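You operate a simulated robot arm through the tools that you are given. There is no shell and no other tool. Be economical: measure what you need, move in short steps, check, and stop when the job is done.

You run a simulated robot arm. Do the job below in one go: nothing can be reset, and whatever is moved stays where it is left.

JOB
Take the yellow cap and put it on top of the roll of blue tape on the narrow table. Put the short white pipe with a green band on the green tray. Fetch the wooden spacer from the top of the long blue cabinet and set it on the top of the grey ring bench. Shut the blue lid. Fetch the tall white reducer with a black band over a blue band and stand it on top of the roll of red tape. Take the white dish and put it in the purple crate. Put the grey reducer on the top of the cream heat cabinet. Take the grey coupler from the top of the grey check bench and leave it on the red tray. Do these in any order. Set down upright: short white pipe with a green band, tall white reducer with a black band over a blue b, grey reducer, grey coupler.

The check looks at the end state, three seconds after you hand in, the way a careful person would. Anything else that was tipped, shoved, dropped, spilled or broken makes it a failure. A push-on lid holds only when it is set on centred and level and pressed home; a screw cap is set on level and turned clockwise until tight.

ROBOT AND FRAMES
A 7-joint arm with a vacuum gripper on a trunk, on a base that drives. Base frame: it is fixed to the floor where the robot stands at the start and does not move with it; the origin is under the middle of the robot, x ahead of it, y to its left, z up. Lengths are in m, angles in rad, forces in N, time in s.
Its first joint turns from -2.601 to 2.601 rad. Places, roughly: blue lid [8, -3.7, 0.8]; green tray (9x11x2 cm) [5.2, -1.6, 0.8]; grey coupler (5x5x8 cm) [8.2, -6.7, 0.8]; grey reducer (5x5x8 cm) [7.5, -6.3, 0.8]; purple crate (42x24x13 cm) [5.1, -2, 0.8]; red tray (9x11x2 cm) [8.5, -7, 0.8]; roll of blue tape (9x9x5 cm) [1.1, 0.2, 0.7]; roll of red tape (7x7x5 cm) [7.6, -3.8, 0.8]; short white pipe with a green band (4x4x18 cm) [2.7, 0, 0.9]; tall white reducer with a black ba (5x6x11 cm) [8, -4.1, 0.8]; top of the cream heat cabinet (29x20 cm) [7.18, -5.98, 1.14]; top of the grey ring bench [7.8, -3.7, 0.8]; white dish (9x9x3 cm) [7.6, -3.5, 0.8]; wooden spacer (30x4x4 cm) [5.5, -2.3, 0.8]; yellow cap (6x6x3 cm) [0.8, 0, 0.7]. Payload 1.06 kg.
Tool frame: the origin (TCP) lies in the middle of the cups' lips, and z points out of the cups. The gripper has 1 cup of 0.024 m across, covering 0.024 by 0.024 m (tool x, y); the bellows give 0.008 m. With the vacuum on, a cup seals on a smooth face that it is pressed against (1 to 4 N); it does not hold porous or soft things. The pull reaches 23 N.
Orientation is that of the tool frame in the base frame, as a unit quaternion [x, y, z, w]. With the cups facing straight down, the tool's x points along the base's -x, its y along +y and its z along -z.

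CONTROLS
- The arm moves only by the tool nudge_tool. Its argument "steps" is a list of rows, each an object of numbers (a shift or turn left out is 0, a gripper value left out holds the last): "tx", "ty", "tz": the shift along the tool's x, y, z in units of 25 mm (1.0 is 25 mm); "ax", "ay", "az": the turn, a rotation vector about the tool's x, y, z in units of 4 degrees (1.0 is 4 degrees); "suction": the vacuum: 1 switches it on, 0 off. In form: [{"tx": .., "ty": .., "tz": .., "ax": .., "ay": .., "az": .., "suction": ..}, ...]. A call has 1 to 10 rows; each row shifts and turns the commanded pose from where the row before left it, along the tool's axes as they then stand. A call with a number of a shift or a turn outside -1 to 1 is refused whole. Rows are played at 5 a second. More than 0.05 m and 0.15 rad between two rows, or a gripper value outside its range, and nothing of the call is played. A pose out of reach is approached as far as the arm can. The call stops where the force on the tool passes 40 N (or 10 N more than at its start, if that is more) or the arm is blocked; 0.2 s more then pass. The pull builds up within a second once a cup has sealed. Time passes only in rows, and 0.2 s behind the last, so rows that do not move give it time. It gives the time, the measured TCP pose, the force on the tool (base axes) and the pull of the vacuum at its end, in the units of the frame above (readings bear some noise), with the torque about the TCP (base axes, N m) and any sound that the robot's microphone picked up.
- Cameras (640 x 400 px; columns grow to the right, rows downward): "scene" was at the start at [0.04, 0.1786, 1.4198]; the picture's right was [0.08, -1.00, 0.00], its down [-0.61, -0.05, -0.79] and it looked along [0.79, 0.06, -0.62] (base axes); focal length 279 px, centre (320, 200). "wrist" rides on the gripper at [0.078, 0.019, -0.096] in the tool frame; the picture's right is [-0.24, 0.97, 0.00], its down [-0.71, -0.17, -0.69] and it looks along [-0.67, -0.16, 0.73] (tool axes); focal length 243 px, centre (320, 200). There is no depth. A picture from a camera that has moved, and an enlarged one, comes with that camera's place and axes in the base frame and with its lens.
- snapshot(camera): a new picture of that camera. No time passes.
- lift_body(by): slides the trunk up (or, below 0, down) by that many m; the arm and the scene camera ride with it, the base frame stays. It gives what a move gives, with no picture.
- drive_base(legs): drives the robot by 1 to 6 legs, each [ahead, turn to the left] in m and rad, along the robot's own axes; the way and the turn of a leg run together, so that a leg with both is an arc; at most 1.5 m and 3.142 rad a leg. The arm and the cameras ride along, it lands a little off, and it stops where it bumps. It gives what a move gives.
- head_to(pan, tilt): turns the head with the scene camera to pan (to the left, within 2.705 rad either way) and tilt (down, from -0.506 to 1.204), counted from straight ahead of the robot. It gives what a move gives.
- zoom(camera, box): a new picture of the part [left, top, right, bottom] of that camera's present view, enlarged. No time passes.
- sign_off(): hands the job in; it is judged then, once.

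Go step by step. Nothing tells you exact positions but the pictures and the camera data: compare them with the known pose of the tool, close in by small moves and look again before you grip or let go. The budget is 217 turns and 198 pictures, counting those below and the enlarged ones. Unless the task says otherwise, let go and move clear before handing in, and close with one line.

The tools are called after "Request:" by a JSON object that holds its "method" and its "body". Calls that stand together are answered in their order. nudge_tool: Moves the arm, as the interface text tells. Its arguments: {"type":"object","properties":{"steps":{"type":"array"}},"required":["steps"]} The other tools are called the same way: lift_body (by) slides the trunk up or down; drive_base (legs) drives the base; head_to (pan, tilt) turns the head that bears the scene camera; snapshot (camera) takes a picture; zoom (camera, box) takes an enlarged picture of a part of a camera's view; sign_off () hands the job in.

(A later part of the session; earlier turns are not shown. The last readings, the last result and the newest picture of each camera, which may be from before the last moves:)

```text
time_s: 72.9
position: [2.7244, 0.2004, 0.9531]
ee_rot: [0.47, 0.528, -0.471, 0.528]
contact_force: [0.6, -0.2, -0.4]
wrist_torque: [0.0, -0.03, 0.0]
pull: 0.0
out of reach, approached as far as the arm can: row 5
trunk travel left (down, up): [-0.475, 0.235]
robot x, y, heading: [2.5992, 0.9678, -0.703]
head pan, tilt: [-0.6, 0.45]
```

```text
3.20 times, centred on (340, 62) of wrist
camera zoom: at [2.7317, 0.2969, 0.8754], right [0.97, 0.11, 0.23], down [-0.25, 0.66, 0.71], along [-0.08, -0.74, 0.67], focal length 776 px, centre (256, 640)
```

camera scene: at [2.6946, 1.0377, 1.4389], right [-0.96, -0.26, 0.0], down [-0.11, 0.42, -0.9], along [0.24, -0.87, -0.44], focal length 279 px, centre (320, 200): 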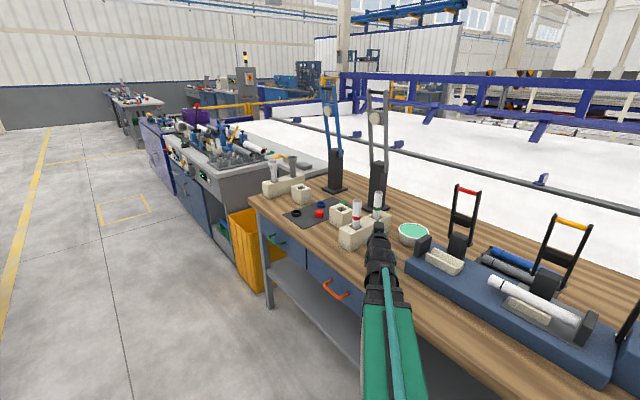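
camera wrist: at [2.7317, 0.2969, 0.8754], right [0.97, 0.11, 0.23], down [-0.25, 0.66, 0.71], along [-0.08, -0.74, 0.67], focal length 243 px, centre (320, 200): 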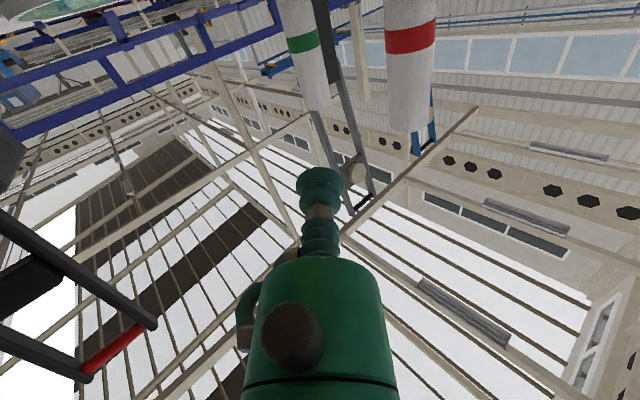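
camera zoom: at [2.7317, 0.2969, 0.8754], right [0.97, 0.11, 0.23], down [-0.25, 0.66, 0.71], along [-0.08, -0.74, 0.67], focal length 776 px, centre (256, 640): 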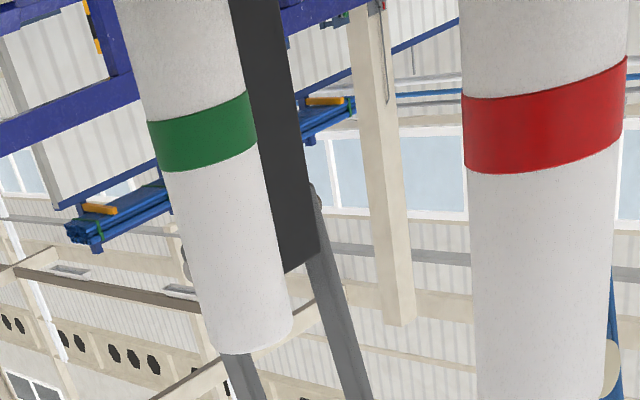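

Triangulation puts the pipe axis at (2.738, 0.008) with its top at 0.982. I'll shift sideways 9 mm and close in.

Request:
{"method": "nudge_tool", "body": {"steps": [{"ty": -0.36}, {"tz": 1}, {"tz": 1}, {"tz": 1}, {"tz": 1}, {"tz": 1}, {"tz": 0.6}]}}

Request:
{"method": "snapshot", "body": {"camera": "wrist"}}

Request:
{"method": "zoom", "body": {"camera": "scene", "box": [340, 170, 440, 232]}}

```text
time_s: 74.5
position: [2.7313, 0.0596, 0.9535]
ee_rot: [0.471, 0.528, -0.471, 0.528]
contact_force: [0.3, 0.2, 0.6]
wrist_torque: [-0.02, 0.01, -0.02]
pull: 0.0
trunk travel left (down, up): [-0.475, 0.235]
robot x, y, heading: [2.5963, 0.9686, -0.703]
head pan, tilt: [-0.6, 0.45]
```

```text
160 pictures are left
camera wrist: at [2.7388, 0.1562, 0.8743], right [0.97, 0.11, 0.24], down [-0.25, 0.66, 0.71], along [-0.08, -0.74, 0.67], focal length 243 px, centre (320, 200)
```

wrist: 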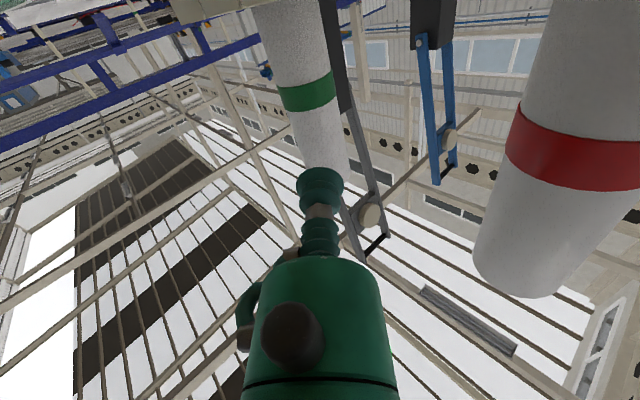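

```text
6.40 times, centred on (390, 201) of scene
camera zoom: at [2.6946, 1.0377, 1.4388], right [-0.96, -0.26, 0.0], down [-0.11, 0.42, -0.9], along [0.24, -0.87, -0.44], focal length 1786 px, centre (-128, 194)
```

zoom: 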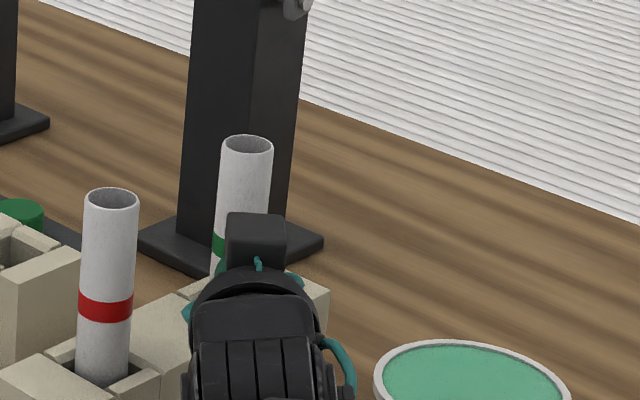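

It's aligned. I'll approach the last 3 cm slowly with the vacuum on.

Request:
{"method": "nudge_tool", "body": {"steps": [{"tz": 0.6, "suction": 1}, {"tz": 0.4}, {"tz": 0.2}]}}

```text
time_s: 75.3
position: [2.7352, 0.0291, 0.9533]
ee_rot: [0.471, 0.528, -0.471, 0.528]
contact_force: [-0.6, -0.3, -0.5]
wrist_torque: [-0.02, 0.01, 0.01]
pull: 0.0
trunk travel left (down, up): [-0.475, 0.235]
robot x, y, heading: [2.5973, 0.9653, -0.706]
head pan, tilt: [-0.6, 0.45]
```

Request:
{"method": "nudge_tool", "body": {"steps": [{"tz": 0.12}, {"tz": 0.12}, {}]}}

Request:
{"method": "zoom", "body": {"camera": "wrist", "box": [220, 80, 420, 230]}}

```text
time_s: 76.1
position: [2.7354, 0.0236, 0.9533]
ee_rot: [0.469, 0.529, -0.47, 0.529]
contact_force: [0.3, -0.2, 0.4]
wrist_torque: [0.02, -0.01, -0.02]
pull: 0.1
trunk travel left (down, up): [-0.475, 0.235]
robot x, y, heading: [2.5977, 0.9707, -0.702]
head pan, tilt: [-0.6, 0.45]
```

```text
2.67 times, centred on (320, 155) of wrist
camera zoom: at [2.7433, 0.1206, 0.8749], right [0.97, 0.11, 0.23], down [-0.25, 0.66, 0.71], along [-0.08, -0.74, 0.67], focal length 647 px, centre (320, 320)
```

zoom: 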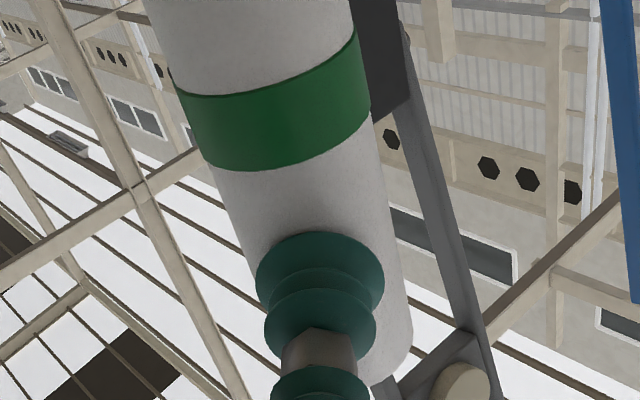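

Request:
{"method": "nudge_tool", "body": {"steps": [{"tz": 0.12}, {"tz": 0.1}, {}, {}]}}

```text
time_s: 77.1
position: [2.7358, 0.0198, 0.9537]
ee_rot: [0.47, 0.528, -0.47, 0.528]
contact_force: [-0.5, 0.1, 0.6]
wrist_torque: [-0.02, -0.01, 0.0]
pull: 0.1
trunk travel left (down, up): [-0.475, 0.235]
robot x, y, heading: [2.5935, 0.964, -0.705]
head pan, tilt: [-0.6, 0.45]
```

Request:
{"method": "nudge_tool", "body": {"steps": [{"tz": 0.12}, {"tz": 0.12}, {}, {}]}}

Request:
{"method": "zoom", "body": {"camera": "wrist", "box": [220, 80, 420, 230]}}

```text
time_s: 78.1
position: [2.7364, 0.0114, 0.9533]
ee_rot: [0.47, 0.528, -0.47, 0.528]
contact_force: [-0.5, 1.3, 0.7]
wrist_torque: [0.0, 0.02, -0.03]
pull: 0.0
trunk travel left (down, up): [-0.475, 0.235]
robot x, y, heading: [2.595, 0.9662, -0.704]
head pan, tilt: [-0.6, 0.45]
```

```text
2.67 times, centred on (320, 155) of wrist
camera zoom: at [2.7446, 0.1093, 0.8745], right [0.97, 0.11, 0.23], down [-0.25, 0.66, 0.71], along [-0.08, -0.74, 0.67], focal length 647 px, centre (320, 320)
```

zoom: 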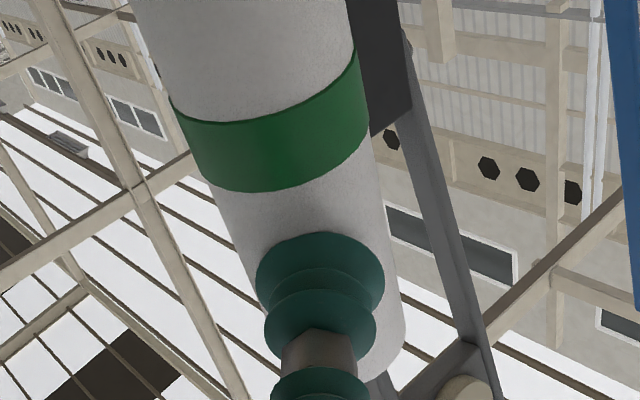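

Request:
{"method": "nudge_tool", "body": {"steps": [{"tz": 0.1}, {}, {}, {}]}}

```text
time_s: 79.1
position: [2.7367, 0.0095, 0.9529]
ee_rot: [0.47, 0.529, -0.47, 0.529]
contact_force: [0.6, 0.6, 0.9]
wrist_torque: [0.02, -0.01, 0.01]
pull: 0.1
trunk travel left (down, up): [-0.475, 0.235]
robot x, y, heading: [2.5937, 0.9671, -0.701]
head pan, tilt: [-0.6, 0.45]
```

Request:
{"method": "nudge_tool", "body": {"steps": [{"tz": 0.1}, {"tz": 0.1}, {}, {}]}}

Request:
{"method": "zoom", "body": {"camera": "wrist", "box": [220, 80, 420, 230]}}

Request:
{"method": "zoom", "body": {"camera": "scene", "box": [340, 170, 440, 232]}}

```text
time_s: 80.1
position: [2.7379, 0.0064, 0.9521]
ee_rot: [0.47, 0.527, -0.471, 0.528]
contact_force: [0.8, 3.2, 1.5]
wrist_torque: [0.05, -0.01, -0.01]
pull: 0.1
trunk travel left (down, up): [-0.475, 0.235]
robot x, y, heading: [2.5964, 0.9681, -0.704]
head pan, tilt: [-0.6, 0.45]
```

```text
2.67 times, centred on (320, 155) of wrist
camera zoom: at [2.7452, 0.1027, 0.8749], right [0.97, 0.11, 0.23], down [-0.25, 0.66, 0.71], along [-0.08, -0.74, 0.67], focal length 647 px, centre (320, 320)
```

zoom: 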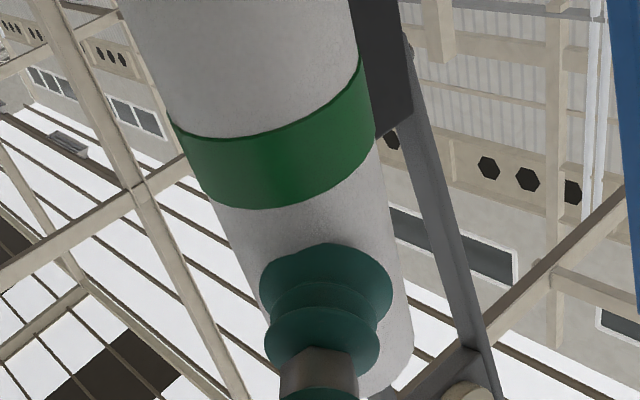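

```text
6.40 times, centred on (390, 201) of scene
camera zoom: at [2.6946, 1.0384, 1.4388], right [-0.96, -0.26, 0.0], down [-0.11, 0.42, -0.9], along [0.24, -0.87, -0.43], focal length 1786 px, centre (-128, 194)
```

zoom: 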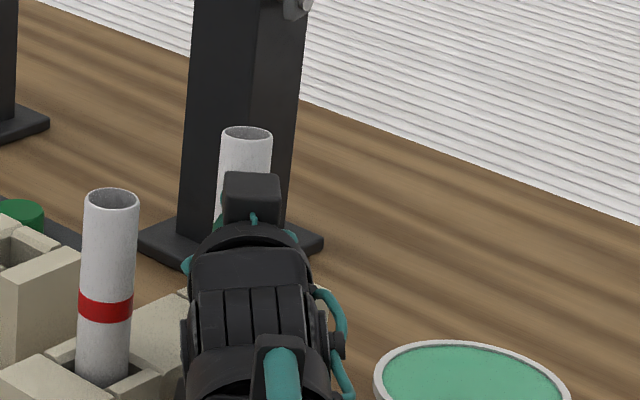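

It is touching but hasn't sealed, and the pipe has leaned slightly back in its socket. I'll press a little more.

Request:
{"method": "nudge_tool", "body": {"steps": [{"tz": 0.1}, {}, {}, {}]}}

```text
time_s: 81.1
position: [2.7369, 0.0029, 0.954]
ee_rot: [0.47, 0.528, -0.471, 0.528]
contact_force: [-1.7, 7.2, 0.4]
wrist_torque: [0.26, 0.13, 0.27]
pull: 0.1
trunk travel left (down, up): [-0.475, 0.235]
robot x, y, heading: [2.5958, 0.9652, -0.707]
head pan, tilt: [-0.6, 0.45]
```

There's 7 N but no seal, and the torque suggests something other than the cup is touching. I'll look before pushing any further.

Request:
{"method": "snapshot", "body": {"camera": "wrist"}}

Request:
{"method": "zoom", "body": {"camera": "scene", "box": [320, 170, 440, 245]}}

```text
154 pictures are left
camera wrist: at [2.7455, 0.1007, 0.8753], right [0.97, 0.11, 0.23], down [-0.25, 0.66, 0.71], along [-0.08, -0.74, 0.67], focal length 243 px, centre (320, 200)
```

wrist: 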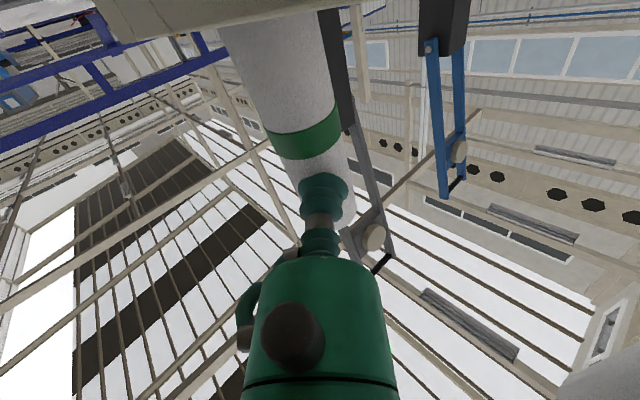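

```text
5.33 times, centred on (380, 208) of scene
camera zoom: at [2.6944, 1.0388, 1.4388], right [-0.96, -0.26, 0.0], down [-0.11, 0.42, -0.9], along [0.24, -0.87, -0.43], focal length 1488 px, centre (0, 160)
```

zoom: 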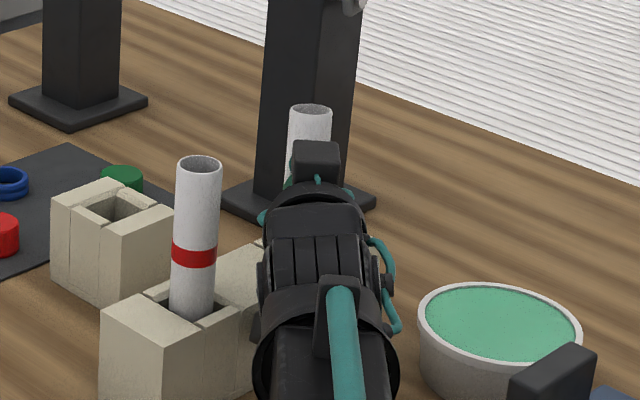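

The pipe leans away by about 6° in its loose socket, so the cup doesn't lie flush on it. I'll back off slightly, pitch the tool down to match and press again.

Request:
{"method": "nudge_tool", "body": {"steps": [{"tz": -0.2}, {"ay": 0.8}, {"ay": 0.7}, {"tz": 0.1}, {}, {}]}}

```text
time_s: 82.5
position: [2.7393, 0.0072, 0.9528]
ee_rot: [0.494, 0.555, -0.445, 0.5]
contact_force: [0.0, 2.0, 1.6]
wrist_torque: [0.0, -0.02, -0.01]
pull: 0.1
trunk travel left (down, up): [-0.475, 0.235]
robot x, y, heading: [2.5966, 0.9684, -0.7]
head pan, tilt: [-0.6, 0.45]
```

Request:
{"method": "nudge_tool", "body": {"steps": [{"tz": 0.08}, {}, {}, {"tz": 0.06}, {}, {}]}}

Request:
{"method": "zoom", "body": {"camera": "wrist", "box": [220, 80, 420, 230]}}

```text
time_s: 83.9
position: [2.7381, 0.0022, 0.9533]
ee_rot: [0.494, 0.555, -0.445, 0.499]
contact_force: [-1.1, 5.0, -1.3]
wrist_torque: [-0.04, -0.02, 0.02]
pull: 0.1
trunk travel left (down, up): [-0.475, 0.235]
robot x, y, heading: [2.5958, 0.9659, -0.705]
head pan, tilt: [-0.6, 0.45]
```

```text
2.67 times, centred on (320, 155) of wrist
camera zoom: at [2.7454, 0.1067, 0.8848], right [0.97, 0.09, 0.23], down [-0.24, 0.58, 0.78], along [-0.07, -0.81, 0.59], focal length 647 px, centre (320, 320)
```

zoom: 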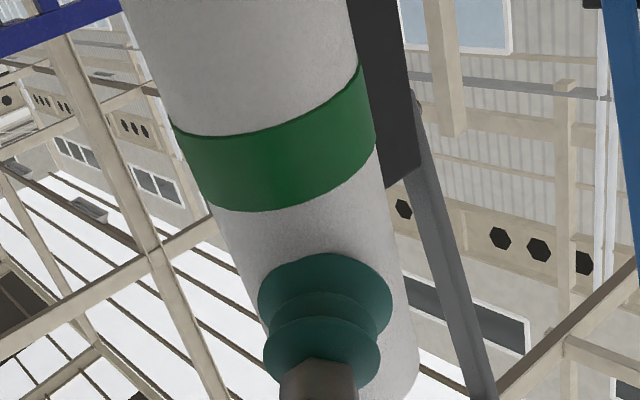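

Request:
{"method": "nudge_tool", "body": {"steps": [{"tz": -0.15}, {"ty": 0.06}, {"tz": 0.15}, {"tz": 0.06}, {}, {}]}}

Request:
{"method": "nudge_tool", "body": {"steps": [{"tz": 0.08}, {}, {}]}}

Request:
{"method": "zoom", "body": {"camera": "wrist", "box": [260, 120, 380, 210]}}

Request:
{"method": "zoom", "body": {"camera": "scene", "box": [320, 170, 440, 245]}}

```text
time_s: 85.3
position: [2.74, 0.0004, 0.9529]
ee_rot: [0.494, 0.555, -0.445, 0.499]
contact_force: [-1.1, 5.5, 0.0]
wrist_torque: [-0.01, 0.0, 0.02]
pull: 0.1
trunk travel left (down, up): [-0.475, 0.235]
robot x, y, heading: [2.5955, 0.966, -0.702]
head pan, tilt: [-0.6, 0.45]
```

```text
time_s: 86.1
position: [2.7402, -0.0003, 0.9544]
ee_rot: [0.494, 0.555, -0.445, 0.499]
contact_force: [-1.7, 16.0, -3.0]
wrist_torque: [-0.14, 0.0, -0.03]
pull: 0.1
trunk travel left (down, up): [-0.475, 0.235]
robot x, y, heading: [2.5956, 0.9683, -0.708]
head pan, tilt: [-0.6, 0.45]
```

```text
4.44 times, centred on (320, 165) of wrist
camera zoom: at [2.7478, 0.1041, 0.8853], right [0.97, 0.09, 0.23], down [-0.24, 0.58, 0.78], along [-0.07, -0.81, 0.59], focal length 1078 px, centre (320, 356)
```

zoom: 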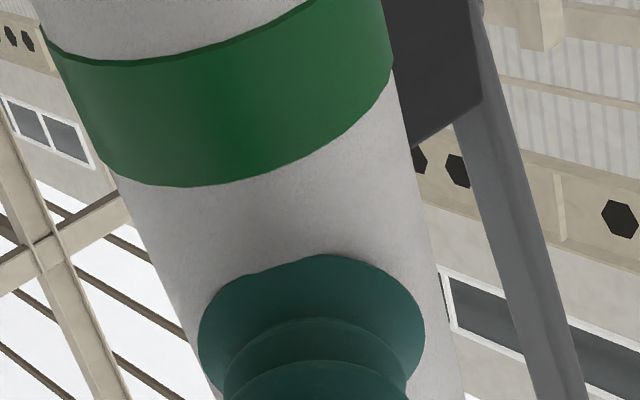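

```text
5.33 times, centred on (380, 208) of scene
camera zoom: at [2.6946, 1.0393, 1.4387], right [-0.96, -0.26, 0.0], down [-0.11, 0.42, -0.9], along [0.24, -0.87, -0.43], focal length 1488 px, centre (0, 160)
```

zoom: 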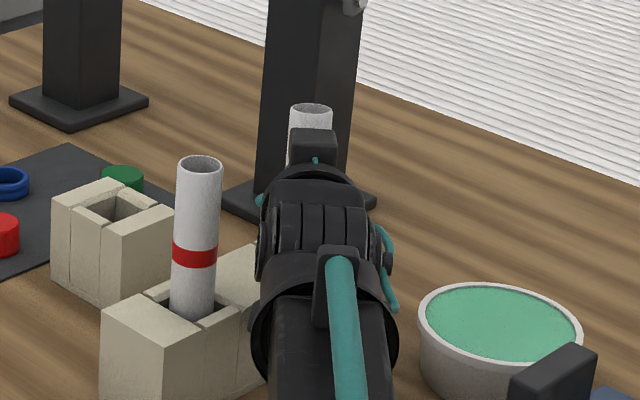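

Even 16 N doesn't seal, so the curved side is no good. I'll back off and look down into the pipe from above, since the 24 mm cup might fit inside on an inner face.

Request:
{"method": "nudge_tool", "body": {"steps": [{"tz": -0.2, "suction": 0}, {"tz": -0.3}, {"tz": -0.5}, {"tz": -1}, {"tz": -1}, {"tz": -1}, {"tz": -1}, {"tz": -1}, {"tz": -1}]}}

Request:
{"method": "nudge_tool", "body": {"steps": [{"tx": -1, "ay": 1}, {"tx": -1, "ay": 1}, {"tx": -1, "ay": 1}, {"tx": -1, "ay": 1}, {"tx": -1, "ay": 1}, {"tx": -1, "ay": 1}, {"tx": -0.5, "ay": 1}, {"tx": -0.5, "ay": 1}, {"ay": 1}, {"ay": 1}]}}

Request:
{"method": "zoom", "body": {"camera": "scene", "box": [340, 170, 440, 232]}}

```text
time_s: 88.1
position: [2.7203, 0.173, 0.972]
ee_rot: [0.494, 0.555, -0.445, 0.5]
contact_force: [-0.2, -0.1, -0.2]
wrist_torque: [0.01, -0.01, 0.02]
pull: 0.0
trunk travel left (down, up): [-0.475, 0.235]
robot x, y, heading: [2.5981, 0.9689, -0.71]
head pan, tilt: [-0.6, 0.45]
```

```text
time_s: 90.3
position: [2.7254, 0.1165, 1.136]
ee_rot: [0.616, 0.693, -0.248, 0.281]
contact_force: [0.0, 0.2, 0.6]
wrist_torque: [0.01, 0.0, 0.01]
pull: 0.1
trunk travel left (down, up): [-0.475, 0.235]
robot x, y, heading: [2.5981, 0.9638, -0.703]
head pan, tilt: [-0.6, 0.45]
```

```text
6.40 times, centred on (390, 201) of scene
camera zoom: at [2.6947, 1.0379, 1.4388], right [-0.96, -0.26, 0.0], down [-0.11, 0.42, -0.9], along [0.24, -0.87, -0.44], focal length 1786 px, centre (-128, 194)
```

zoom: 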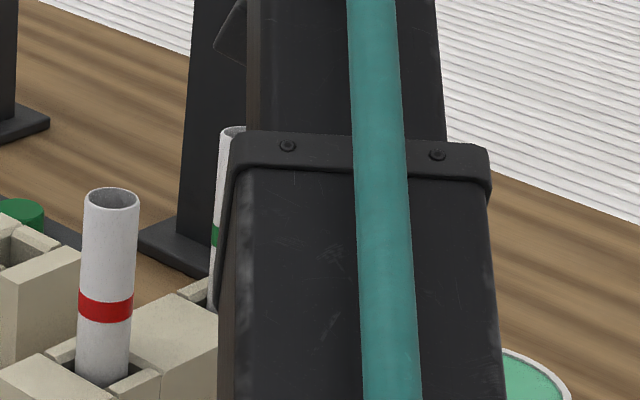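

Request:
{"method": "nudge_tool", "body": {"steps": [{"ay": 1}, {"ay": 1}, {"ay": 1}, {"ay": 1}, {"ay": 1}, {"ay": 1}, {"ay": 1}, {"ay": 1}, {"ay": 1}, {"ay": 1}]}}

Request:
{"method": "nudge_tool", "body": {"steps": [{"ay": 1, "tx": -0.6}, {"ay": 1, "tx": -0.6}, {"ay": 1, "tx": -0.6}, {"ay": 1, "tx": -0.6}, {"ay": 1, "tx": -0.6}, {"ay": 1, "tx": -0.6}]}}

Request:
{"method": "snapshot", "body": {"camera": "wrist"}}

```text
time_s: 92.5
position: [2.7253, 0.1166, 1.1351]
ee_rot: [0.665, 0.746, -0.023, 0.026]
contact_force: [0.0, -0.4, 0.2]
wrist_torque: [-0.03, 0.01, -0.01]
pull: 0.1
trunk travel left (down, up): [-0.475, 0.235]
robot x, y, heading: [2.5985, 0.9636, -0.705]
head pan, tilt: [-0.6, 0.45]
```

```text
time_s: 93.1
position: [2.7304, 0.0874, 1.1351]
ee_rot: [0.666, 0.745, 0.009, -0.012]
contact_force: [1.1, -6.4, -13.6]
wrist_torque: [-0.33, 0.02, -0.1]
pull: 0.0
out of reach, approached as far as the arm can: row 2
trunk travel left (down, up): [-0.475, 0.235]
robot x, y, heading: [2.5956, 0.9661, -0.705]
head pan, tilt: [-0.6, 0.45]
stopped in row 2: the force on the tool passed its limit at 67 N (the readings are from after the stop); the commanded pose is now the measured one
```

```text
148 pictures are left
camera wrist: at [2.7401, 0.1651, 1.2327], right [0.99, -0.12, -0.01], down [-0.09, -0.74, 0.66], along [-0.09, -0.66, -0.75], focal length 243 px, centre (320, 200)
```

wrist: 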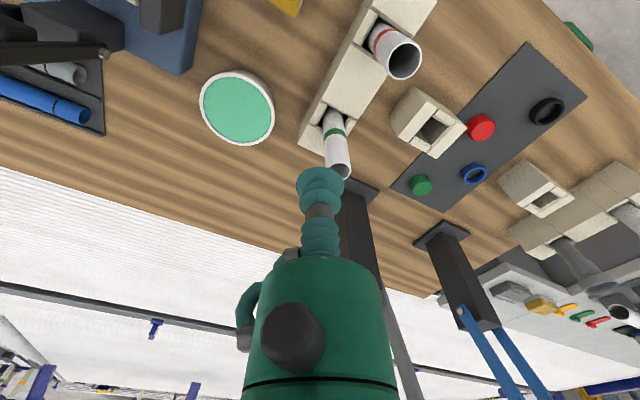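

The tool body hit the tall grey lever behind the pipe. I'll back away at once and check it.

Request:
{"method": "nudge_tool", "body": {"steps": [{"tx": 0.6, "ay": -0.5}, {"tx": 1}, {"tx": 1}, {"tx": 1}]}}

Request:
{"method": "snapshot", "body": {"camera": "scene"}}

Request:
{"method": "zoom", "body": {"camera": "wrist", "box": [240, 60, 480, 210]}}

```text
time_s: 94.1
position: [2.7203, 0.1738, 1.1356]
ee_rot: [0.666, 0.746, -0.006, 0.004]
contact_force: [0.1, -6.1, -12.1]
wrist_torque: [-0.34, 0.01, -0.01]
pull: 0.1
trunk travel left (down, up): [-0.475, 0.235]
robot x, y, heading: [2.5971, 0.9673, -0.704]
head pan, tilt: [-0.6, 0.45]
stopped in row 4: the force on the tool passed its limit at 49 N (the readings are from after the stop); the commanded pose is now the measured one
```

```text
147 pictures are left
camera scene: at [2.6947, 1.0375, 1.4389], right [-0.96, -0.26, 0.0], down [-0.11, 0.42, -0.9], along [0.24, -0.87, -0.44], focal length 279 px, centre (320, 200)
```

scene: 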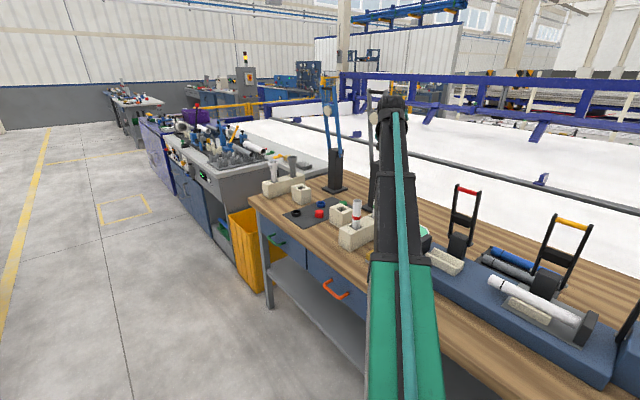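

```text
2.67 times, centred on (360, 135) of wrist
camera zoom: at [2.7302, 0.2545, 1.2294], right [0.99, -0.12, 0.0], down [-0.09, -0.71, 0.69], along [-0.09, -0.69, -0.72], focal length 647 px, centre (213, 373)
```

zoom: 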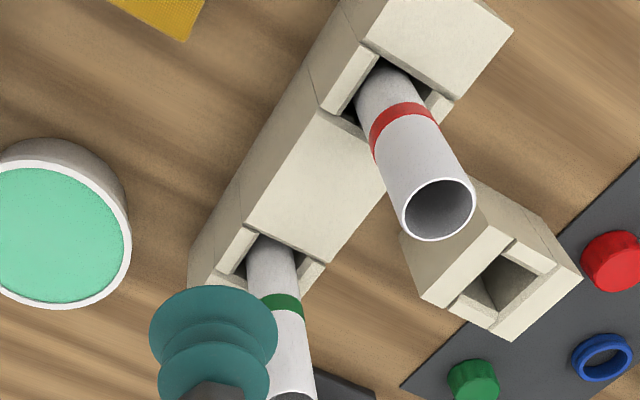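

The force stayed after backing off, so it is probably the camera mount touching the forearm rather than the lever. I'll pitch the tool forward to release it.

Request:
{"method": "nudge_tool", "body": {"steps": [{"ay": -1}, {"ay": -1}, {"ay": -1}]}}

Request:
{"method": "zoom", "body": {"camera": "wrist", "box": [240, 60, 480, 210]}}

```text
time_s: 94.9
position: [2.7197, 0.1742, 1.1365]
ee_rot: [0.661, 0.742, -0.074, 0.081]
contact_force: [-0.1, -0.2, 0.0]
wrist_torque: [0.02, -0.01, -0.02]
pull: 0.1
trunk travel left (down, up): [-0.475, 0.235]
robot x, y, heading: [2.5989, 0.9672, -0.703]
head pan, tilt: [-0.6, 0.45]
```

```text
2.67 times, centred on (360, 135) of wrist
camera zoom: at [2.7282, 0.2731, 1.2113], right [0.99, -0.12, 0.05], down [-0.11, -0.56, 0.82], along [-0.07, -0.82, -0.56], focal length 647 px, centre (213, 373)
```

zoom: 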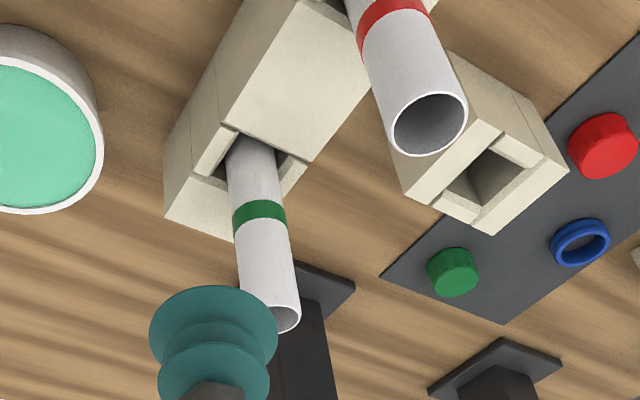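

The self-contact is gone and the bench looks untouched. I'll return to the side grip with the tool pitched about 8° to match the leaning pipe, and scan the pitch while pressed.

Request:
{"method": "nudge_tool", "body": {"steps": [{"ay": -1}, {"ay": -1}, {"ay": -1}, {"ay": -1}, {"ay": -1}, {"ay": -1}, {"ay": -1}, {"ay": -1}, {"ay": -1}, {"ay": -1}]}}

Request:
{"method": "nudge_tool", "body": {"steps": [{"ay": -1}, {"ay": -1}, {"ay": -1}, {"ay": -1}, {"ay": -1}, {"ay": -1}, {"ay": -1}, {"ay": -0.4}]}}

Request:
{"method": "nudge_tool", "body": {"steps": [{"tx": 1}, {"tx": 1}, {"tx": 1}, {"tx": 1}, {"tx": 1}, {"tx": 1}, {"tx": 0.7}]}}

Request:
{"method": "zoom", "body": {"camera": "wrist", "box": [220, 30, 460, 180]}}

Request:
{"method": "zoom", "body": {"camera": "scene", "box": [340, 180, 420, 230]}}

```text
time_s: 97.1
position: [2.7202, 0.1749, 1.1371]
ee_rot: [0.596, 0.669, -0.297, 0.33]
contact_force: [0.3, 0.4, 0.4]
wrist_torque: [-0.01, 0.01, 0.03]
pull: 0.1
trunk travel left (down, up): [-0.475, 0.235]
robot x, y, heading: [2.5928, 0.9672, -0.701]
head pan, tilt: [-0.6, 0.45]
```

```text
time_s: 98.9
position: [2.7199, 0.1741, 1.1356]
ee_rot: [0.501, 0.562, -0.439, 0.49]
contact_force: [1.1, -0.4, 0.3]
wrist_torque: [-0.02, -0.01, 0.01]
pull: 0.0
trunk travel left (down, up): [-0.475, 0.235]
robot x, y, heading: [2.5963, 0.967, -0.701]
head pan, tilt: [-0.6, 0.45]
```

```text
time_s: 100.5
position: [2.7178, 0.1964, 0.9698]
ee_rot: [0.501, 0.562, -0.439, 0.49]
contact_force: [-1.7, -0.6, -0.6]
wrist_torque: [0.01, 0.01, 0.0]
pull: 0.1
trunk travel left (down, up): [-0.475, 0.235]
robot x, y, heading: [2.5923, 0.9622, -0.701]
head pan, tilt: [-0.6, 0.45]
```

```text
2.67 times, centred on (340, 105) of wrist
camera zoom: at [2.7247, 0.3022, 0.9041], right [0.97, 0.08, 0.23], down [-0.23, 0.56, 0.79], along [-0.07, -0.82, 0.56], focal length 647 px, centre (267, 453)
```

zoom: 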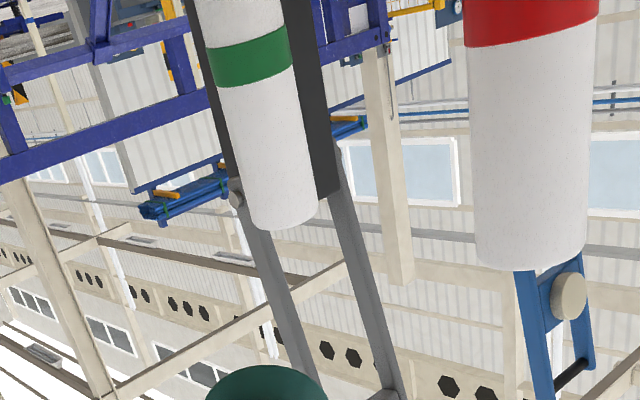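

```text
8.00 times, centred on (380, 205) of scene
camera zoom: at [2.6947, 1.0379, 1.4389], right [-0.96, -0.26, 0.0], down [-0.11, 0.42, -0.9], along [0.24, -0.87, -0.44], focal length 2233 px, centre (-160, 160)
```

zoom: 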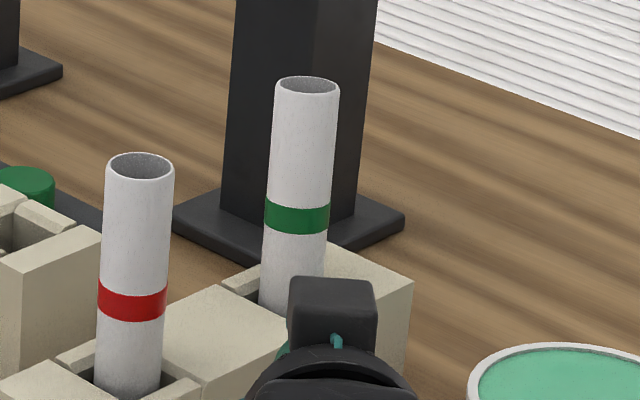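

The torque readings suggest a lean of about 4.5°. I'll set that pitch, come in slightly lower and press gently.

Request:
{"method": "nudge_tool", "body": {"steps": [{"ay": -0.8}, {"tx": 0.7}, {"tz": 1}, {"tz": 1}, {"tz": 1}, {"tz": 1}, {"tz": 1}, {"tz": 1}, {"tz": 0.8, "suction": 1}, {"tz": 0.2}]}}

Request:
{"method": "nudge_tool", "body": {"steps": [{"tz": 0.12}, {}, {"tz": 0.12}, {}, {}]}}

```text
time_s: 102.7
position: [2.7363, 0.0256, 0.9379]
ee_rot: [0.487, 0.549, -0.452, 0.506]
contact_force: [-0.4, 0.3, 0.5]
wrist_torque: [-0.01, 0.02, 0.02]
pull: 0.0
trunk travel left (down, up): [-0.475, 0.235]
robot x, y, heading: [2.5946, 0.9676, -0.703]
head pan, tilt: [-0.6, 0.45]
```

```text
time_s: 103.9
position: [2.7369, 0.0199, 0.9386]
ee_rot: [0.489, 0.548, -0.453, 0.505]
contact_force: [0.0, -0.2, -0.5]
wrist_torque: [0.01, -0.02, -0.04]
pull: 0.0
trunk travel left (down, up): [-0.475, 0.235]
robot x, y, heading: [2.5965, 0.969, -0.698]
head pan, tilt: [-0.6, 0.45]
```

Request:
{"method": "nudge_tool", "body": {"steps": [{"tz": 0.12}, {}, {"tz": 0.12}, {}, {"tz": 0.12}, {}, {}]}}

Request:
{"method": "zoom", "body": {"camera": "wrist", "box": [260, 120, 380, 210]}}

```text
time_s: 105.5
position: [2.7388, 0.0098, 0.9372]
ee_rot: [0.488, 0.549, -0.452, 0.506]
contact_force: [0.1, 1.0, 0.7]
wrist_torque: [0.01, -0.01, 0.06]
pull: 0.0
trunk travel left (down, up): [-0.475, 0.235]
robot x, y, heading: [2.5983, 0.9638, -0.706]
head pan, tilt: [-0.6, 0.45]
```

```text
4.44 times, centred on (320, 165) of wrist
camera zoom: at [2.7458, 0.1126, 0.8663], right [0.97, 0.09, 0.23], down [-0.24, 0.6, 0.76], along [-0.07, -0.79, 0.61], focal length 1078 px, centre (320, 356)
```

zoom: 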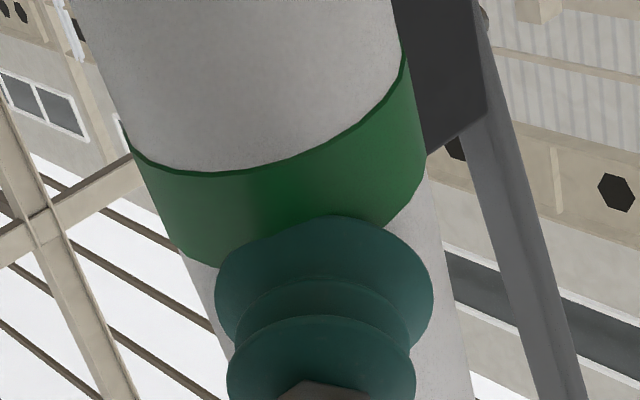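

The cup overlaps the band's edge. I'll move up 12 mm onto plain pipe and press again.

Request:
{"method": "nudge_tool", "body": {"steps": [{"tz": -0.2}, {"tx": -0.5, "ty": 0.03}, {"tz": 0.2}, {"tz": 0.1}, {}, {"tz": 0.1}, {}, {}]}}

Request:
{"method": "nudge_tool", "body": {"steps": [{"tz": 0.06}, {}, {}, {}]}}

Request:
{"method": "nudge_tool", "body": {"steps": [{"tz": 0.06}, {}, {}, {}]}}

Request:
{"method": "zoom", "body": {"camera": "wrist", "box": [260, 120, 380, 210]}}

```text
time_s: 107.3
position: [2.7394, 0.0036, 0.9492]
ee_rot: [0.488, 0.549, -0.452, 0.505]
contact_force: [-0.1, 4.4, 1.2]
wrist_torque: [0.01, 0.01, -0.02]
pull: 0.0
trunk travel left (down, up): [-0.475, 0.235]
robot x, y, heading: [2.596, 0.9671, -0.699]
head pan, tilt: [-0.6, 0.45]
```

```text
time_s: 108.3
position: [2.7394, 0.0027, 0.9484]
ee_rot: [0.488, 0.549, -0.453, 0.506]
contact_force: [0.2, 4.8, 1.0]
wrist_torque: [-0.06, -0.03, 0.01]
pull: 0.1
trunk travel left (down, up): [-0.475, 0.235]
robot x, y, heading: [2.5972, 0.9681, -0.702]
head pan, tilt: [-0.6, 0.45]
```

```text
time_s: 109.3
position: [2.7391, 0.0028, 0.9488]
ee_rot: [0.488, 0.548, -0.453, 0.506]
contact_force: [0.0, 6.1, -1.1]
wrist_torque: [-0.02, -0.05, 0.0]
pull: 0.1
trunk travel left (down, up): [-0.475, 0.235]
robot x, y, heading: [2.596, 0.9666, -0.703]
head pan, tilt: [-0.6, 0.45]
```

```text
4.44 times, centred on (320, 165) of wrist
camera zoom: at [2.7474, 0.104, 0.8782], right [0.97, 0.09, 0.23], down [-0.24, 0.6, 0.76], along [-0.07, -0.79, 0.61], focal length 1078 px, centre (320, 356)
```

zoom: 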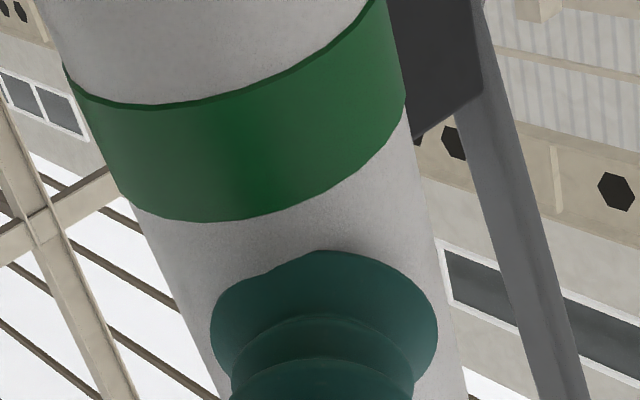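

The torque shows it is well centred, yet it doesn't seal. I'll make a small scan sideways and in pitch while pressed, to rule out misalignment.

Request:
{"method": "nudge_tool", "body": {"steps": [{"tz": -0.1, "ty": 0.04}, {}, {"ty": 0.05}, {}, {"ty": 0.05}, {}]}}

Request:
{"method": "nudge_tool", "body": {"steps": [{"ty": -0.1}, {"ty": -0.08}, {}, {"ty": -0.06}, {}, {"ty": 0.1}, {"ay": 0.4}, {}, {"ay": 0.4}, {}]}}

Request:
{"method": "nudge_tool", "body": {"steps": [{"ay": -0.8}, {"ay": -0.4}, {}, {"ay": -0.4}, {}, {"ay": 0.8}, {"tz": 0.1}, {}, {}]}}

```text
time_s: 110.7
position: [2.7431, 0.0035, 0.9493]
ee_rot: [0.488, 0.548, -0.453, 0.506]
contact_force: [-0.2, 4.7, 1.0]
wrist_torque: [-0.01, 0.01, 0.0]
pull: 0.1
trunk travel left (down, up): [-0.475, 0.235]
robot x, y, heading: [2.5969, 0.9629, -0.701]
head pan, tilt: [-0.6, 0.45]
```

```text
time_s: 112.9
position: [2.7405, 0.002, 0.9502]
ee_rot: [0.501, 0.562, -0.439, 0.49]
contact_force: [-0.5, 4.3, -0.5]
wrist_torque: [-0.02, 0.0, 0.0]
pull: 0.1
trunk travel left (down, up): [-0.475, 0.235]
robot x, y, heading: [2.5952, 0.968, -0.701]
head pan, tilt: [-0.6, 0.45]
```

```text
time_s: 114.9
position: [2.7402, 0.0014, 0.95]
ee_rot: [0.488, 0.549, -0.452, 0.506]
contact_force: [0.2, 6.3, -2.1]
wrist_torque: [-0.06, -0.03, 0.0]
pull: 0.0
trunk travel left (down, up): [-0.475, 0.235]
robot x, y, heading: [2.5972, 0.9665, -0.704]
head pan, tilt: [-0.6, 0.45]
```

The side won't seal. I'll back off and look into the pipe from steeply above before deciding.

Request:
{"method": "nudge_tool", "body": {"steps": [{"tz": -0.3, "suction": 0}, {"tz": -0.7}, {"tz": -1}, {"tz": -1}, {"tz": -1}, {"tz": -1}, {"tx": -1, "tz": -0.5}, {"tx": -1, "tz": -0.5}, {"tx": -1}, {"tx": -1}]}}

Request:
{"method": "nudge_tool", "body": {"steps": [{"tx": -0.6, "ay": 1}, {"tx": -0.6, "ay": 1}, {"tx": -0.6, "ay": 1}, {"tx": -0.6, "ay": 1}, {"ay": 1}, {"ay": 1}, {"ay": 1}, {"ay": 1}, {"ay": 1}, {"ay": 1}]}}

Request:
{"method": "nudge_tool", "body": {"steps": [{"ay": 1}, {"ay": 1}, {"ay": 1}, {"ay": 1}, {"ay": 1}, {"ay": 1}, {"ay": 1}, {"ay": 1}, {"ay": 1}, {"ay": 1}]}}

Request:
{"method": "snapshot", "body": {"camera": "wrist"}}

```text
time_s: 117.1
position: [2.7255, 0.1411, 1.0606]
ee_rot: [0.488, 0.548, -0.453, 0.506]
contact_force: [0.4, 0.5, 0.2]
wrist_torque: [-0.02, 0.01, -0.01]
pull: 0.1
trunk travel left (down, up): [-0.475, 0.235]
robot x, y, heading: [2.5966, 0.9715, -0.701]
head pan, tilt: [-0.6, 0.45]
```

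```text
time_s: 119.3
position: [2.7266, 0.1306, 1.1188]
ee_rot: [0.614, 0.689, -0.258, 0.287]
contact_force: [-0.7, -0.5, -0.1]
wrist_torque: [0.05, 0.01, 0.0]
pull: 0.1
trunk travel left (down, up): [-0.475, 0.235]
robot x, y, heading: [2.5974, 0.9659, -0.704]
head pan, tilt: [-0.6, 0.45]
```

```text
time_s: 121.5
position: [2.7258, 0.1309, 1.1199]
ee_rot: [0.665, 0.745, -0.032, 0.033]
contact_force: [0.2, 1.1, -0.2]
wrist_torque: [0.0, 0.01, -0.01]
pull: 0.1
trunk travel left (down, up): [-0.475, 0.235]
robot x, y, heading: [2.5973, 0.9655, -0.708]
head pan, tilt: [-0.6, 0.45]
```

```text
140 pictures are left
camera wrist: at [2.7347, 0.2191, 1.2069], right [0.99, -0.12, 0.02], down [-0.1, -0.66, 0.75], along [-0.08, -0.75, -0.66], focal length 243 px, centre (320, 200)
```

wrist: 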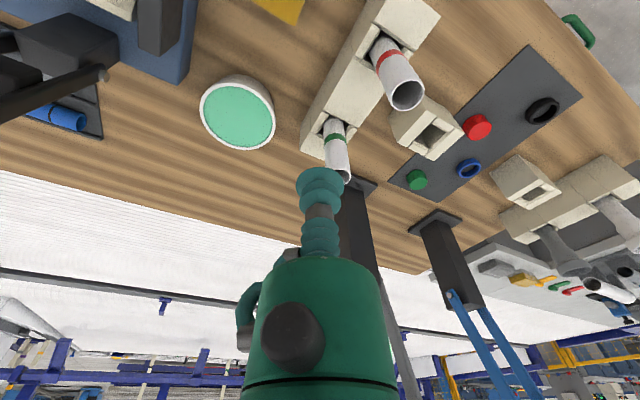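

Request:
{"method": "nudge_tool", "body": {"steps": [{"tx": -1}, {"tx": -1}, {"tx": -1}, {"tx": -1}, {"tx": -0.6}]}}

Request:
{"method": "zoom", "body": {"camera": "wrist", "box": [240, 0, 480, 150]}}

```text
time_s: 122.7
position: [2.7397, 0.0162, 1.1311]
ee_rot: [0.665, 0.745, -0.032, 0.036]
contact_force: [-0.6, 0.3, 0.1]
wrist_torque: [0.02, 0.03, 0.03]
pull: 0.1
trunk travel left (down, up): [-0.475, 0.235]
robot x, y, heading: [2.5951, 0.9647, -0.705]
head pan, tilt: [-0.6, 0.45]
```

```text
2.67 times, centred on (360, 75) of wrist
camera zoom: at [2.7485, 0.1047, 1.2175], right [0.99, -0.12, 0.02], down [-0.1, -0.65, 0.75], along [-0.08, -0.75, -0.66], focal length 647 px, centre (213, 533)
```

zoom: 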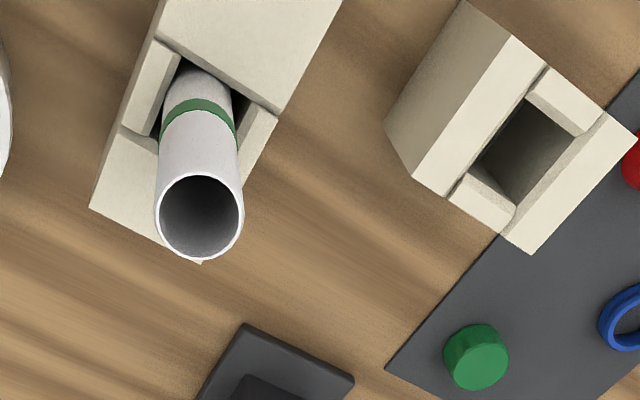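

No inner face is reachable there. I'll leave the pipe for last, since the other round parts will show what seals. I'll retract the arm and drive on along the aisle towards the blue cabinet.

Request:
{"method": "nudge_tool", "body": {"steps": [{"tx": 1}, {"tx": 1}, {"tx": 1}, {"tx": 1}, {"tx": 1}, {"tx": 1}, {"tx": 1}, {"tx": 1}, {"tx": 1, "ty": 1}, {"tx": 0.6, "ty": 1}]}}

Request:
{"method": "nudge_tool", "body": {"steps": [{"tx": 0.6, "ty": 1}, {"tx": 0.6, "ty": 1}, {"tx": 0.6, "ty": 1}, {"tx": 0.6, "ty": 1}, {"tx": 0.6, "ty": 1}, {"tx": 0.6, "ty": 1}, {"tx": 0.6, "ty": 1}, {"tx": 0.6, "ty": 1}, {"tx": 0.6, "ty": 1}, {"tx": 0.6, "ty": 1}]}}

Request:
{"method": "nudge_tool", "body": {"steps": [{"tx": 0.4, "ty": 1, "ay": 0.5}, {"tx": 0.4, "ty": 1, "ay": 0.5}, {"tx": 0.4, "ty": 1, "tz": 1}, {"tz": 1}, {"tz": 1}, {"tz": 1}]}}

```text
time_s: 124.9
position: [2.7597, 0.26, 1.1066]
ee_rot: [0.665, 0.745, -0.032, 0.035]
contact_force: [-0.1, 0.7, 0.5]
wrist_torque: [0.0, -0.02, -0.01]
pull: 0.0
trunk travel left (down, up): [-0.475, 0.235]
robot x, y, heading: [2.5973, 0.9653, -0.702]
head pan, tilt: [-0.6, 0.45]
```

```text
time_s: 127.1
position: [2.9927, 0.4386, 1.0925]
ee_rot: [0.665, 0.745, -0.033, 0.035]
contact_force: [-0.3, 0.1, 0.0]
wrist_torque: [0.03, -0.03, -0.04]
pull: 0.1
trunk travel left (down, up): [-0.475, 0.235]
robot x, y, heading: [2.5949, 0.9692, -0.707]
head pan, tilt: [-0.6, 0.45]
```

```text
time_s: 128.5
position: [3.0652, 0.4749, 0.9912]
ee_rot: [0.666, 0.746, -0.01, 0.009]
contact_force: [0.5, -0.7, 0.6]
wrist_torque: [0.0, 0.02, 0.0]
pull: 0.0
trunk travel left (down, up): [-0.475, 0.235]
robot x, y, heading: [2.597, 0.9651, -0.703]
head pan, tilt: [-0.6, 0.45]
```

Request:
{"method": "drive_base", "body": {"legs": [[0, 0.065], [1.5, 0], [1.2, 0]]}}

Request:
{"method": "head_to", "body": {"pan": -0.4, "tilt": 0.45}}

Request:
{"method": "snapshot", "body": {"camera": "scene"}}

```text
time_s: 142.0
position: [5.2285, -1.1203, 0.9919]
ee_rot: [0.649, 0.761, -0.01, 0.009]
contact_force: [0.0, -0.2, 0.0]
wrist_torque: [0.03, -0.03, -0.03]
pull: 0.0
trunk travel left (down, up): [-0.475, 0.235]
robot x, y, heading: [4.7381, -0.6486, -0.659]
head pan, tilt: [-0.6, 0.45]
```

```text
time_s: 142.7
position: [5.2278, -1.119, 0.9921]
ee_rot: [0.649, 0.761, -0.009, 0.009]
contact_force: [0.0, 0.4, 0.3]
wrist_torque: [-0.01, 0.02, -0.03]
pull: 0.1
trunk travel left (down, up): [-0.475, 0.235]
robot x, y, heading: [4.7423, -0.6483, -0.659]
head pan, tilt: [-0.4, 0.45]
```

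```text
138 pictures are left
camera scene: at [4.8513, -0.5651, 1.4388], right [-0.87, -0.49, 0.0], down [-0.21, 0.38, -0.9], along [0.44, -0.78, -0.44], focal length 279 px, centre (320, 200)
```

scene: 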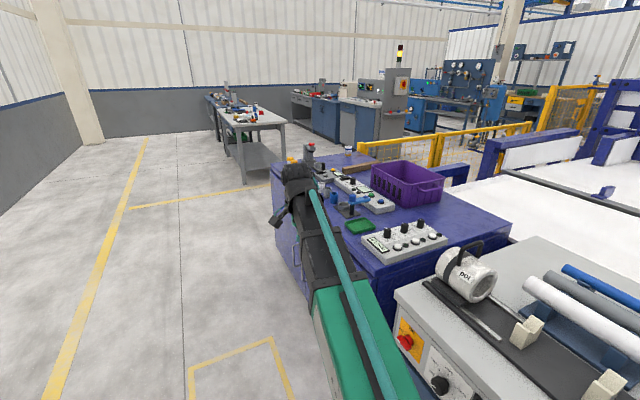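

I can see the green tray, purple crate and wooden spacer on the blue cabinet. I'll drive on so I stand beside the spacer.

Request:
{"method": "drive_base", "body": {"legs": [[1.3, 0]]}}

Request:
{"method": "head_to", "body": {"pan": -1.1, "tilt": 0.6}}

Request:
{"method": "snapshot", "body": {"camera": "scene"}}

```text
time_s: 149.3
position: [6.2523, -1.9223, 0.9923]
ee_rot: [0.651, 0.759, -0.01, 0.008]
contact_force: [0.9, 0.4, 0.2]
wrist_torque: [-0.01, -0.01, 0.0]
pull: 0.1
trunk travel left (down, up): [-0.475, 0.235]
robot x, y, heading: [5.766, -1.4467, -0.667]
head pan, tilt: [-0.4, 0.45]
```

```text
time_s: 150.3
position: [6.2533, -1.924, 0.9921]
ee_rot: [0.651, 0.759, -0.01, 0.01]
contact_force: [0.2, 0.1, -0.5]
wrist_torque: [0.02, 0.02, -0.04]
pull: 0.0
trunk travel left (down, up): [-0.475, 0.235]
robot x, y, heading: [5.765, -1.4511, -0.663]
head pan, tilt: [-1.1, 0.6]
```

```text
137 pictures are left
camera scene: at [5.8175, -1.3727, 1.4253], right [-0.98, 0.19, 0.0], down [0.11, 0.55, -0.83], along [-0.16, -0.81, -0.56], focal length 279 px, centre (320, 200)
```

scene: 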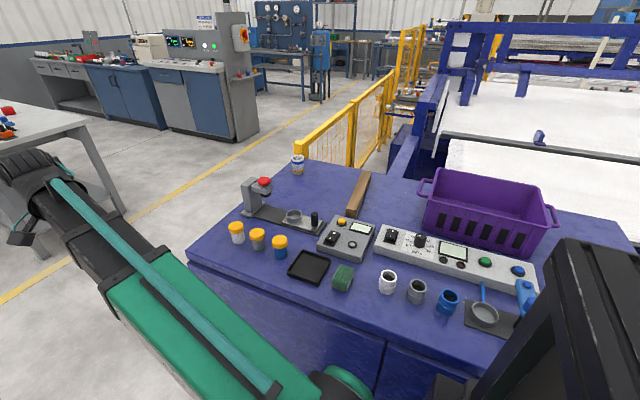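

The spacer is centred at about (5.475, -2.28). I'll swing the arm high over the gear to it.

Request:
{"method": "nudge_tool", "body": {"steps": [{"tz": -1, "ty": -1, "tx": -0.29}, {"tz": -1, "ty": -1, "tx": -0.29}, {"tz": -1, "ty": -1, "tx": -0.29}, {"tz": -1, "ty": -1, "tx": -0.29}, {"tz": -1, "ty": -1, "tx": -0.29}, {"ty": -1, "tx": -0.29}, {"ty": -1, "tx": -0.29}, {"ty": -1, "tx": -0.29}, {"ty": -1, "tx": -0.29}, {"ty": -1, "tx": -0.29}]}}

Request:
{"method": "nudge_tool", "body": {"steps": [{"ty": -1, "tx": -0.29}, {"ty": -1, "tx": -0.29}, {"ty": -1, "tx": -0.29}, {"ty": -1, "tx": -0.29}, {"ty": -1, "tx": -0.29}, {"ty": -1, "tx": -0.29}, {"ty": -1, "tx": -0.29}, {"ty": -1, "tx": -0.29}, {"ty": -1, "tx": -0.29}, {"ty": -1, "tx": -0.29}]}}

Request:
{"method": "nudge_tool", "body": {"steps": [{"ty": -1, "tx": -0.29}, {"ty": -1, "tx": -0.29}, {"ty": -1, "tx": -0.29}, {"ty": -1, "tx": -0.29}, {"ty": -1, "tx": -0.29}, {"ty": -1, "tx": -0.29}, {"ty": -1, "tx": -0.29}, {"ty": -1, "tx": -0.29}, {"ty": -1, "tx": -0.29}, {"ty": -1, "tx": -0.29}]}}

Request:
{"method": "snapshot", "body": {"camera": "wrist"}}

Request:
{"method": "snapshot", "body": {"camera": "scene"}}

```text
time_s: 152.5
position: [6.0335, -2.0372, 1.0912]
ee_rot: [0.659, 0.752, -0.011, 0.013]
contact_force: [13.8, 2.0, -2.8]
wrist_torque: [-0.44, 1.53, -1.25]
pull: 0.1
out of reach, approached as far as the arm can: row 4, 5, 6
trunk travel left (down, up): [-0.475, 0.235]
robot x, y, heading: [5.7654, -1.4499, -0.662]
head pan, tilt: [-1.1, 0.6]
stopped in row 10: the force on the tool passed its limit at 62 N (the readings are from after the stop); the commanded pose is now the measured one
```

```text
time_s: 152.8
position: [6.0251, -2.0417, 1.0916]
ee_rot: [0.663, 0.748, -0.009, 0.014]
contact_force: [14.1, 2.2, -1.8]
wrist_torque: [-0.45, 1.57, -1.3]
pull: 0.1
trunk travel left (down, up): [-0.475, 0.235]
robot x, y, heading: [5.7689, -1.4487, -0.661]
head pan, tilt: [-1.1, 0.6]
stopped in row 1: the force on the tool passed its limit at 62 N (the readings are from after the stop); the commanded pose is now the measured one
```

```text
time_s: 153.2
position: [6.0169, -2.0443, 1.0918]
ee_rot: [0.668, 0.744, -0.009, 0.017]
contact_force: [13.4, 0.6, -1.3]
wrist_torque: [-0.43, 1.58, -1.32]
pull: 0.2
trunk travel left (down, up): [-0.475, 0.235]
robot x, y, heading: [5.7676, -1.4486, -0.668]
head pan, tilt: [-1.1, 0.6]
stopped in row 1: the force on the tool passed its limit at 61 N (the readings are from after the stop); the commanded pose is now the measured one
```

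```text
136 pictures are left
camera wrist: at [6.0266, -1.9617, 1.1835], right [0.99, -0.13, 0.02], down [-0.1, -0.7, 0.71], along [-0.08, -0.7, -0.7], focal length 243 px, centre (320, 200)
```

wrist: 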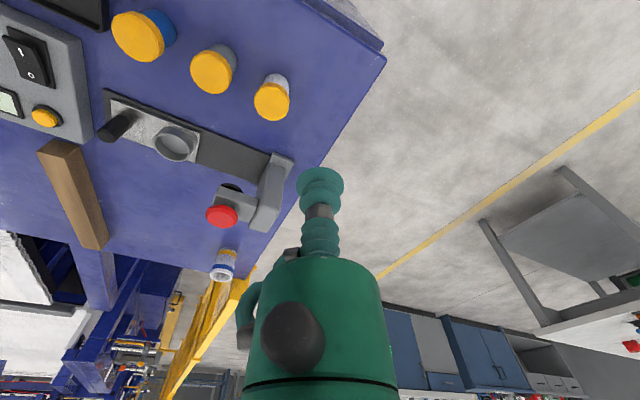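

```text
135 pictures are left
camera scene: at [5.8177, -1.3725, 1.4253], right [-0.98, 0.19, 0.0], down [0.11, 0.55, -0.83], along [-0.16, -0.81, -0.56], focal length 279 px, centre (320, 200)
```

scene: 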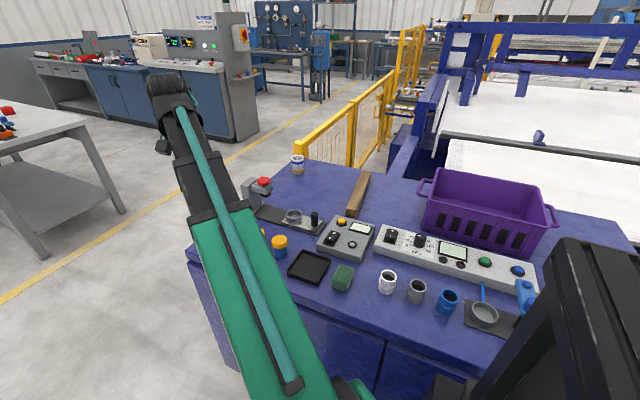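

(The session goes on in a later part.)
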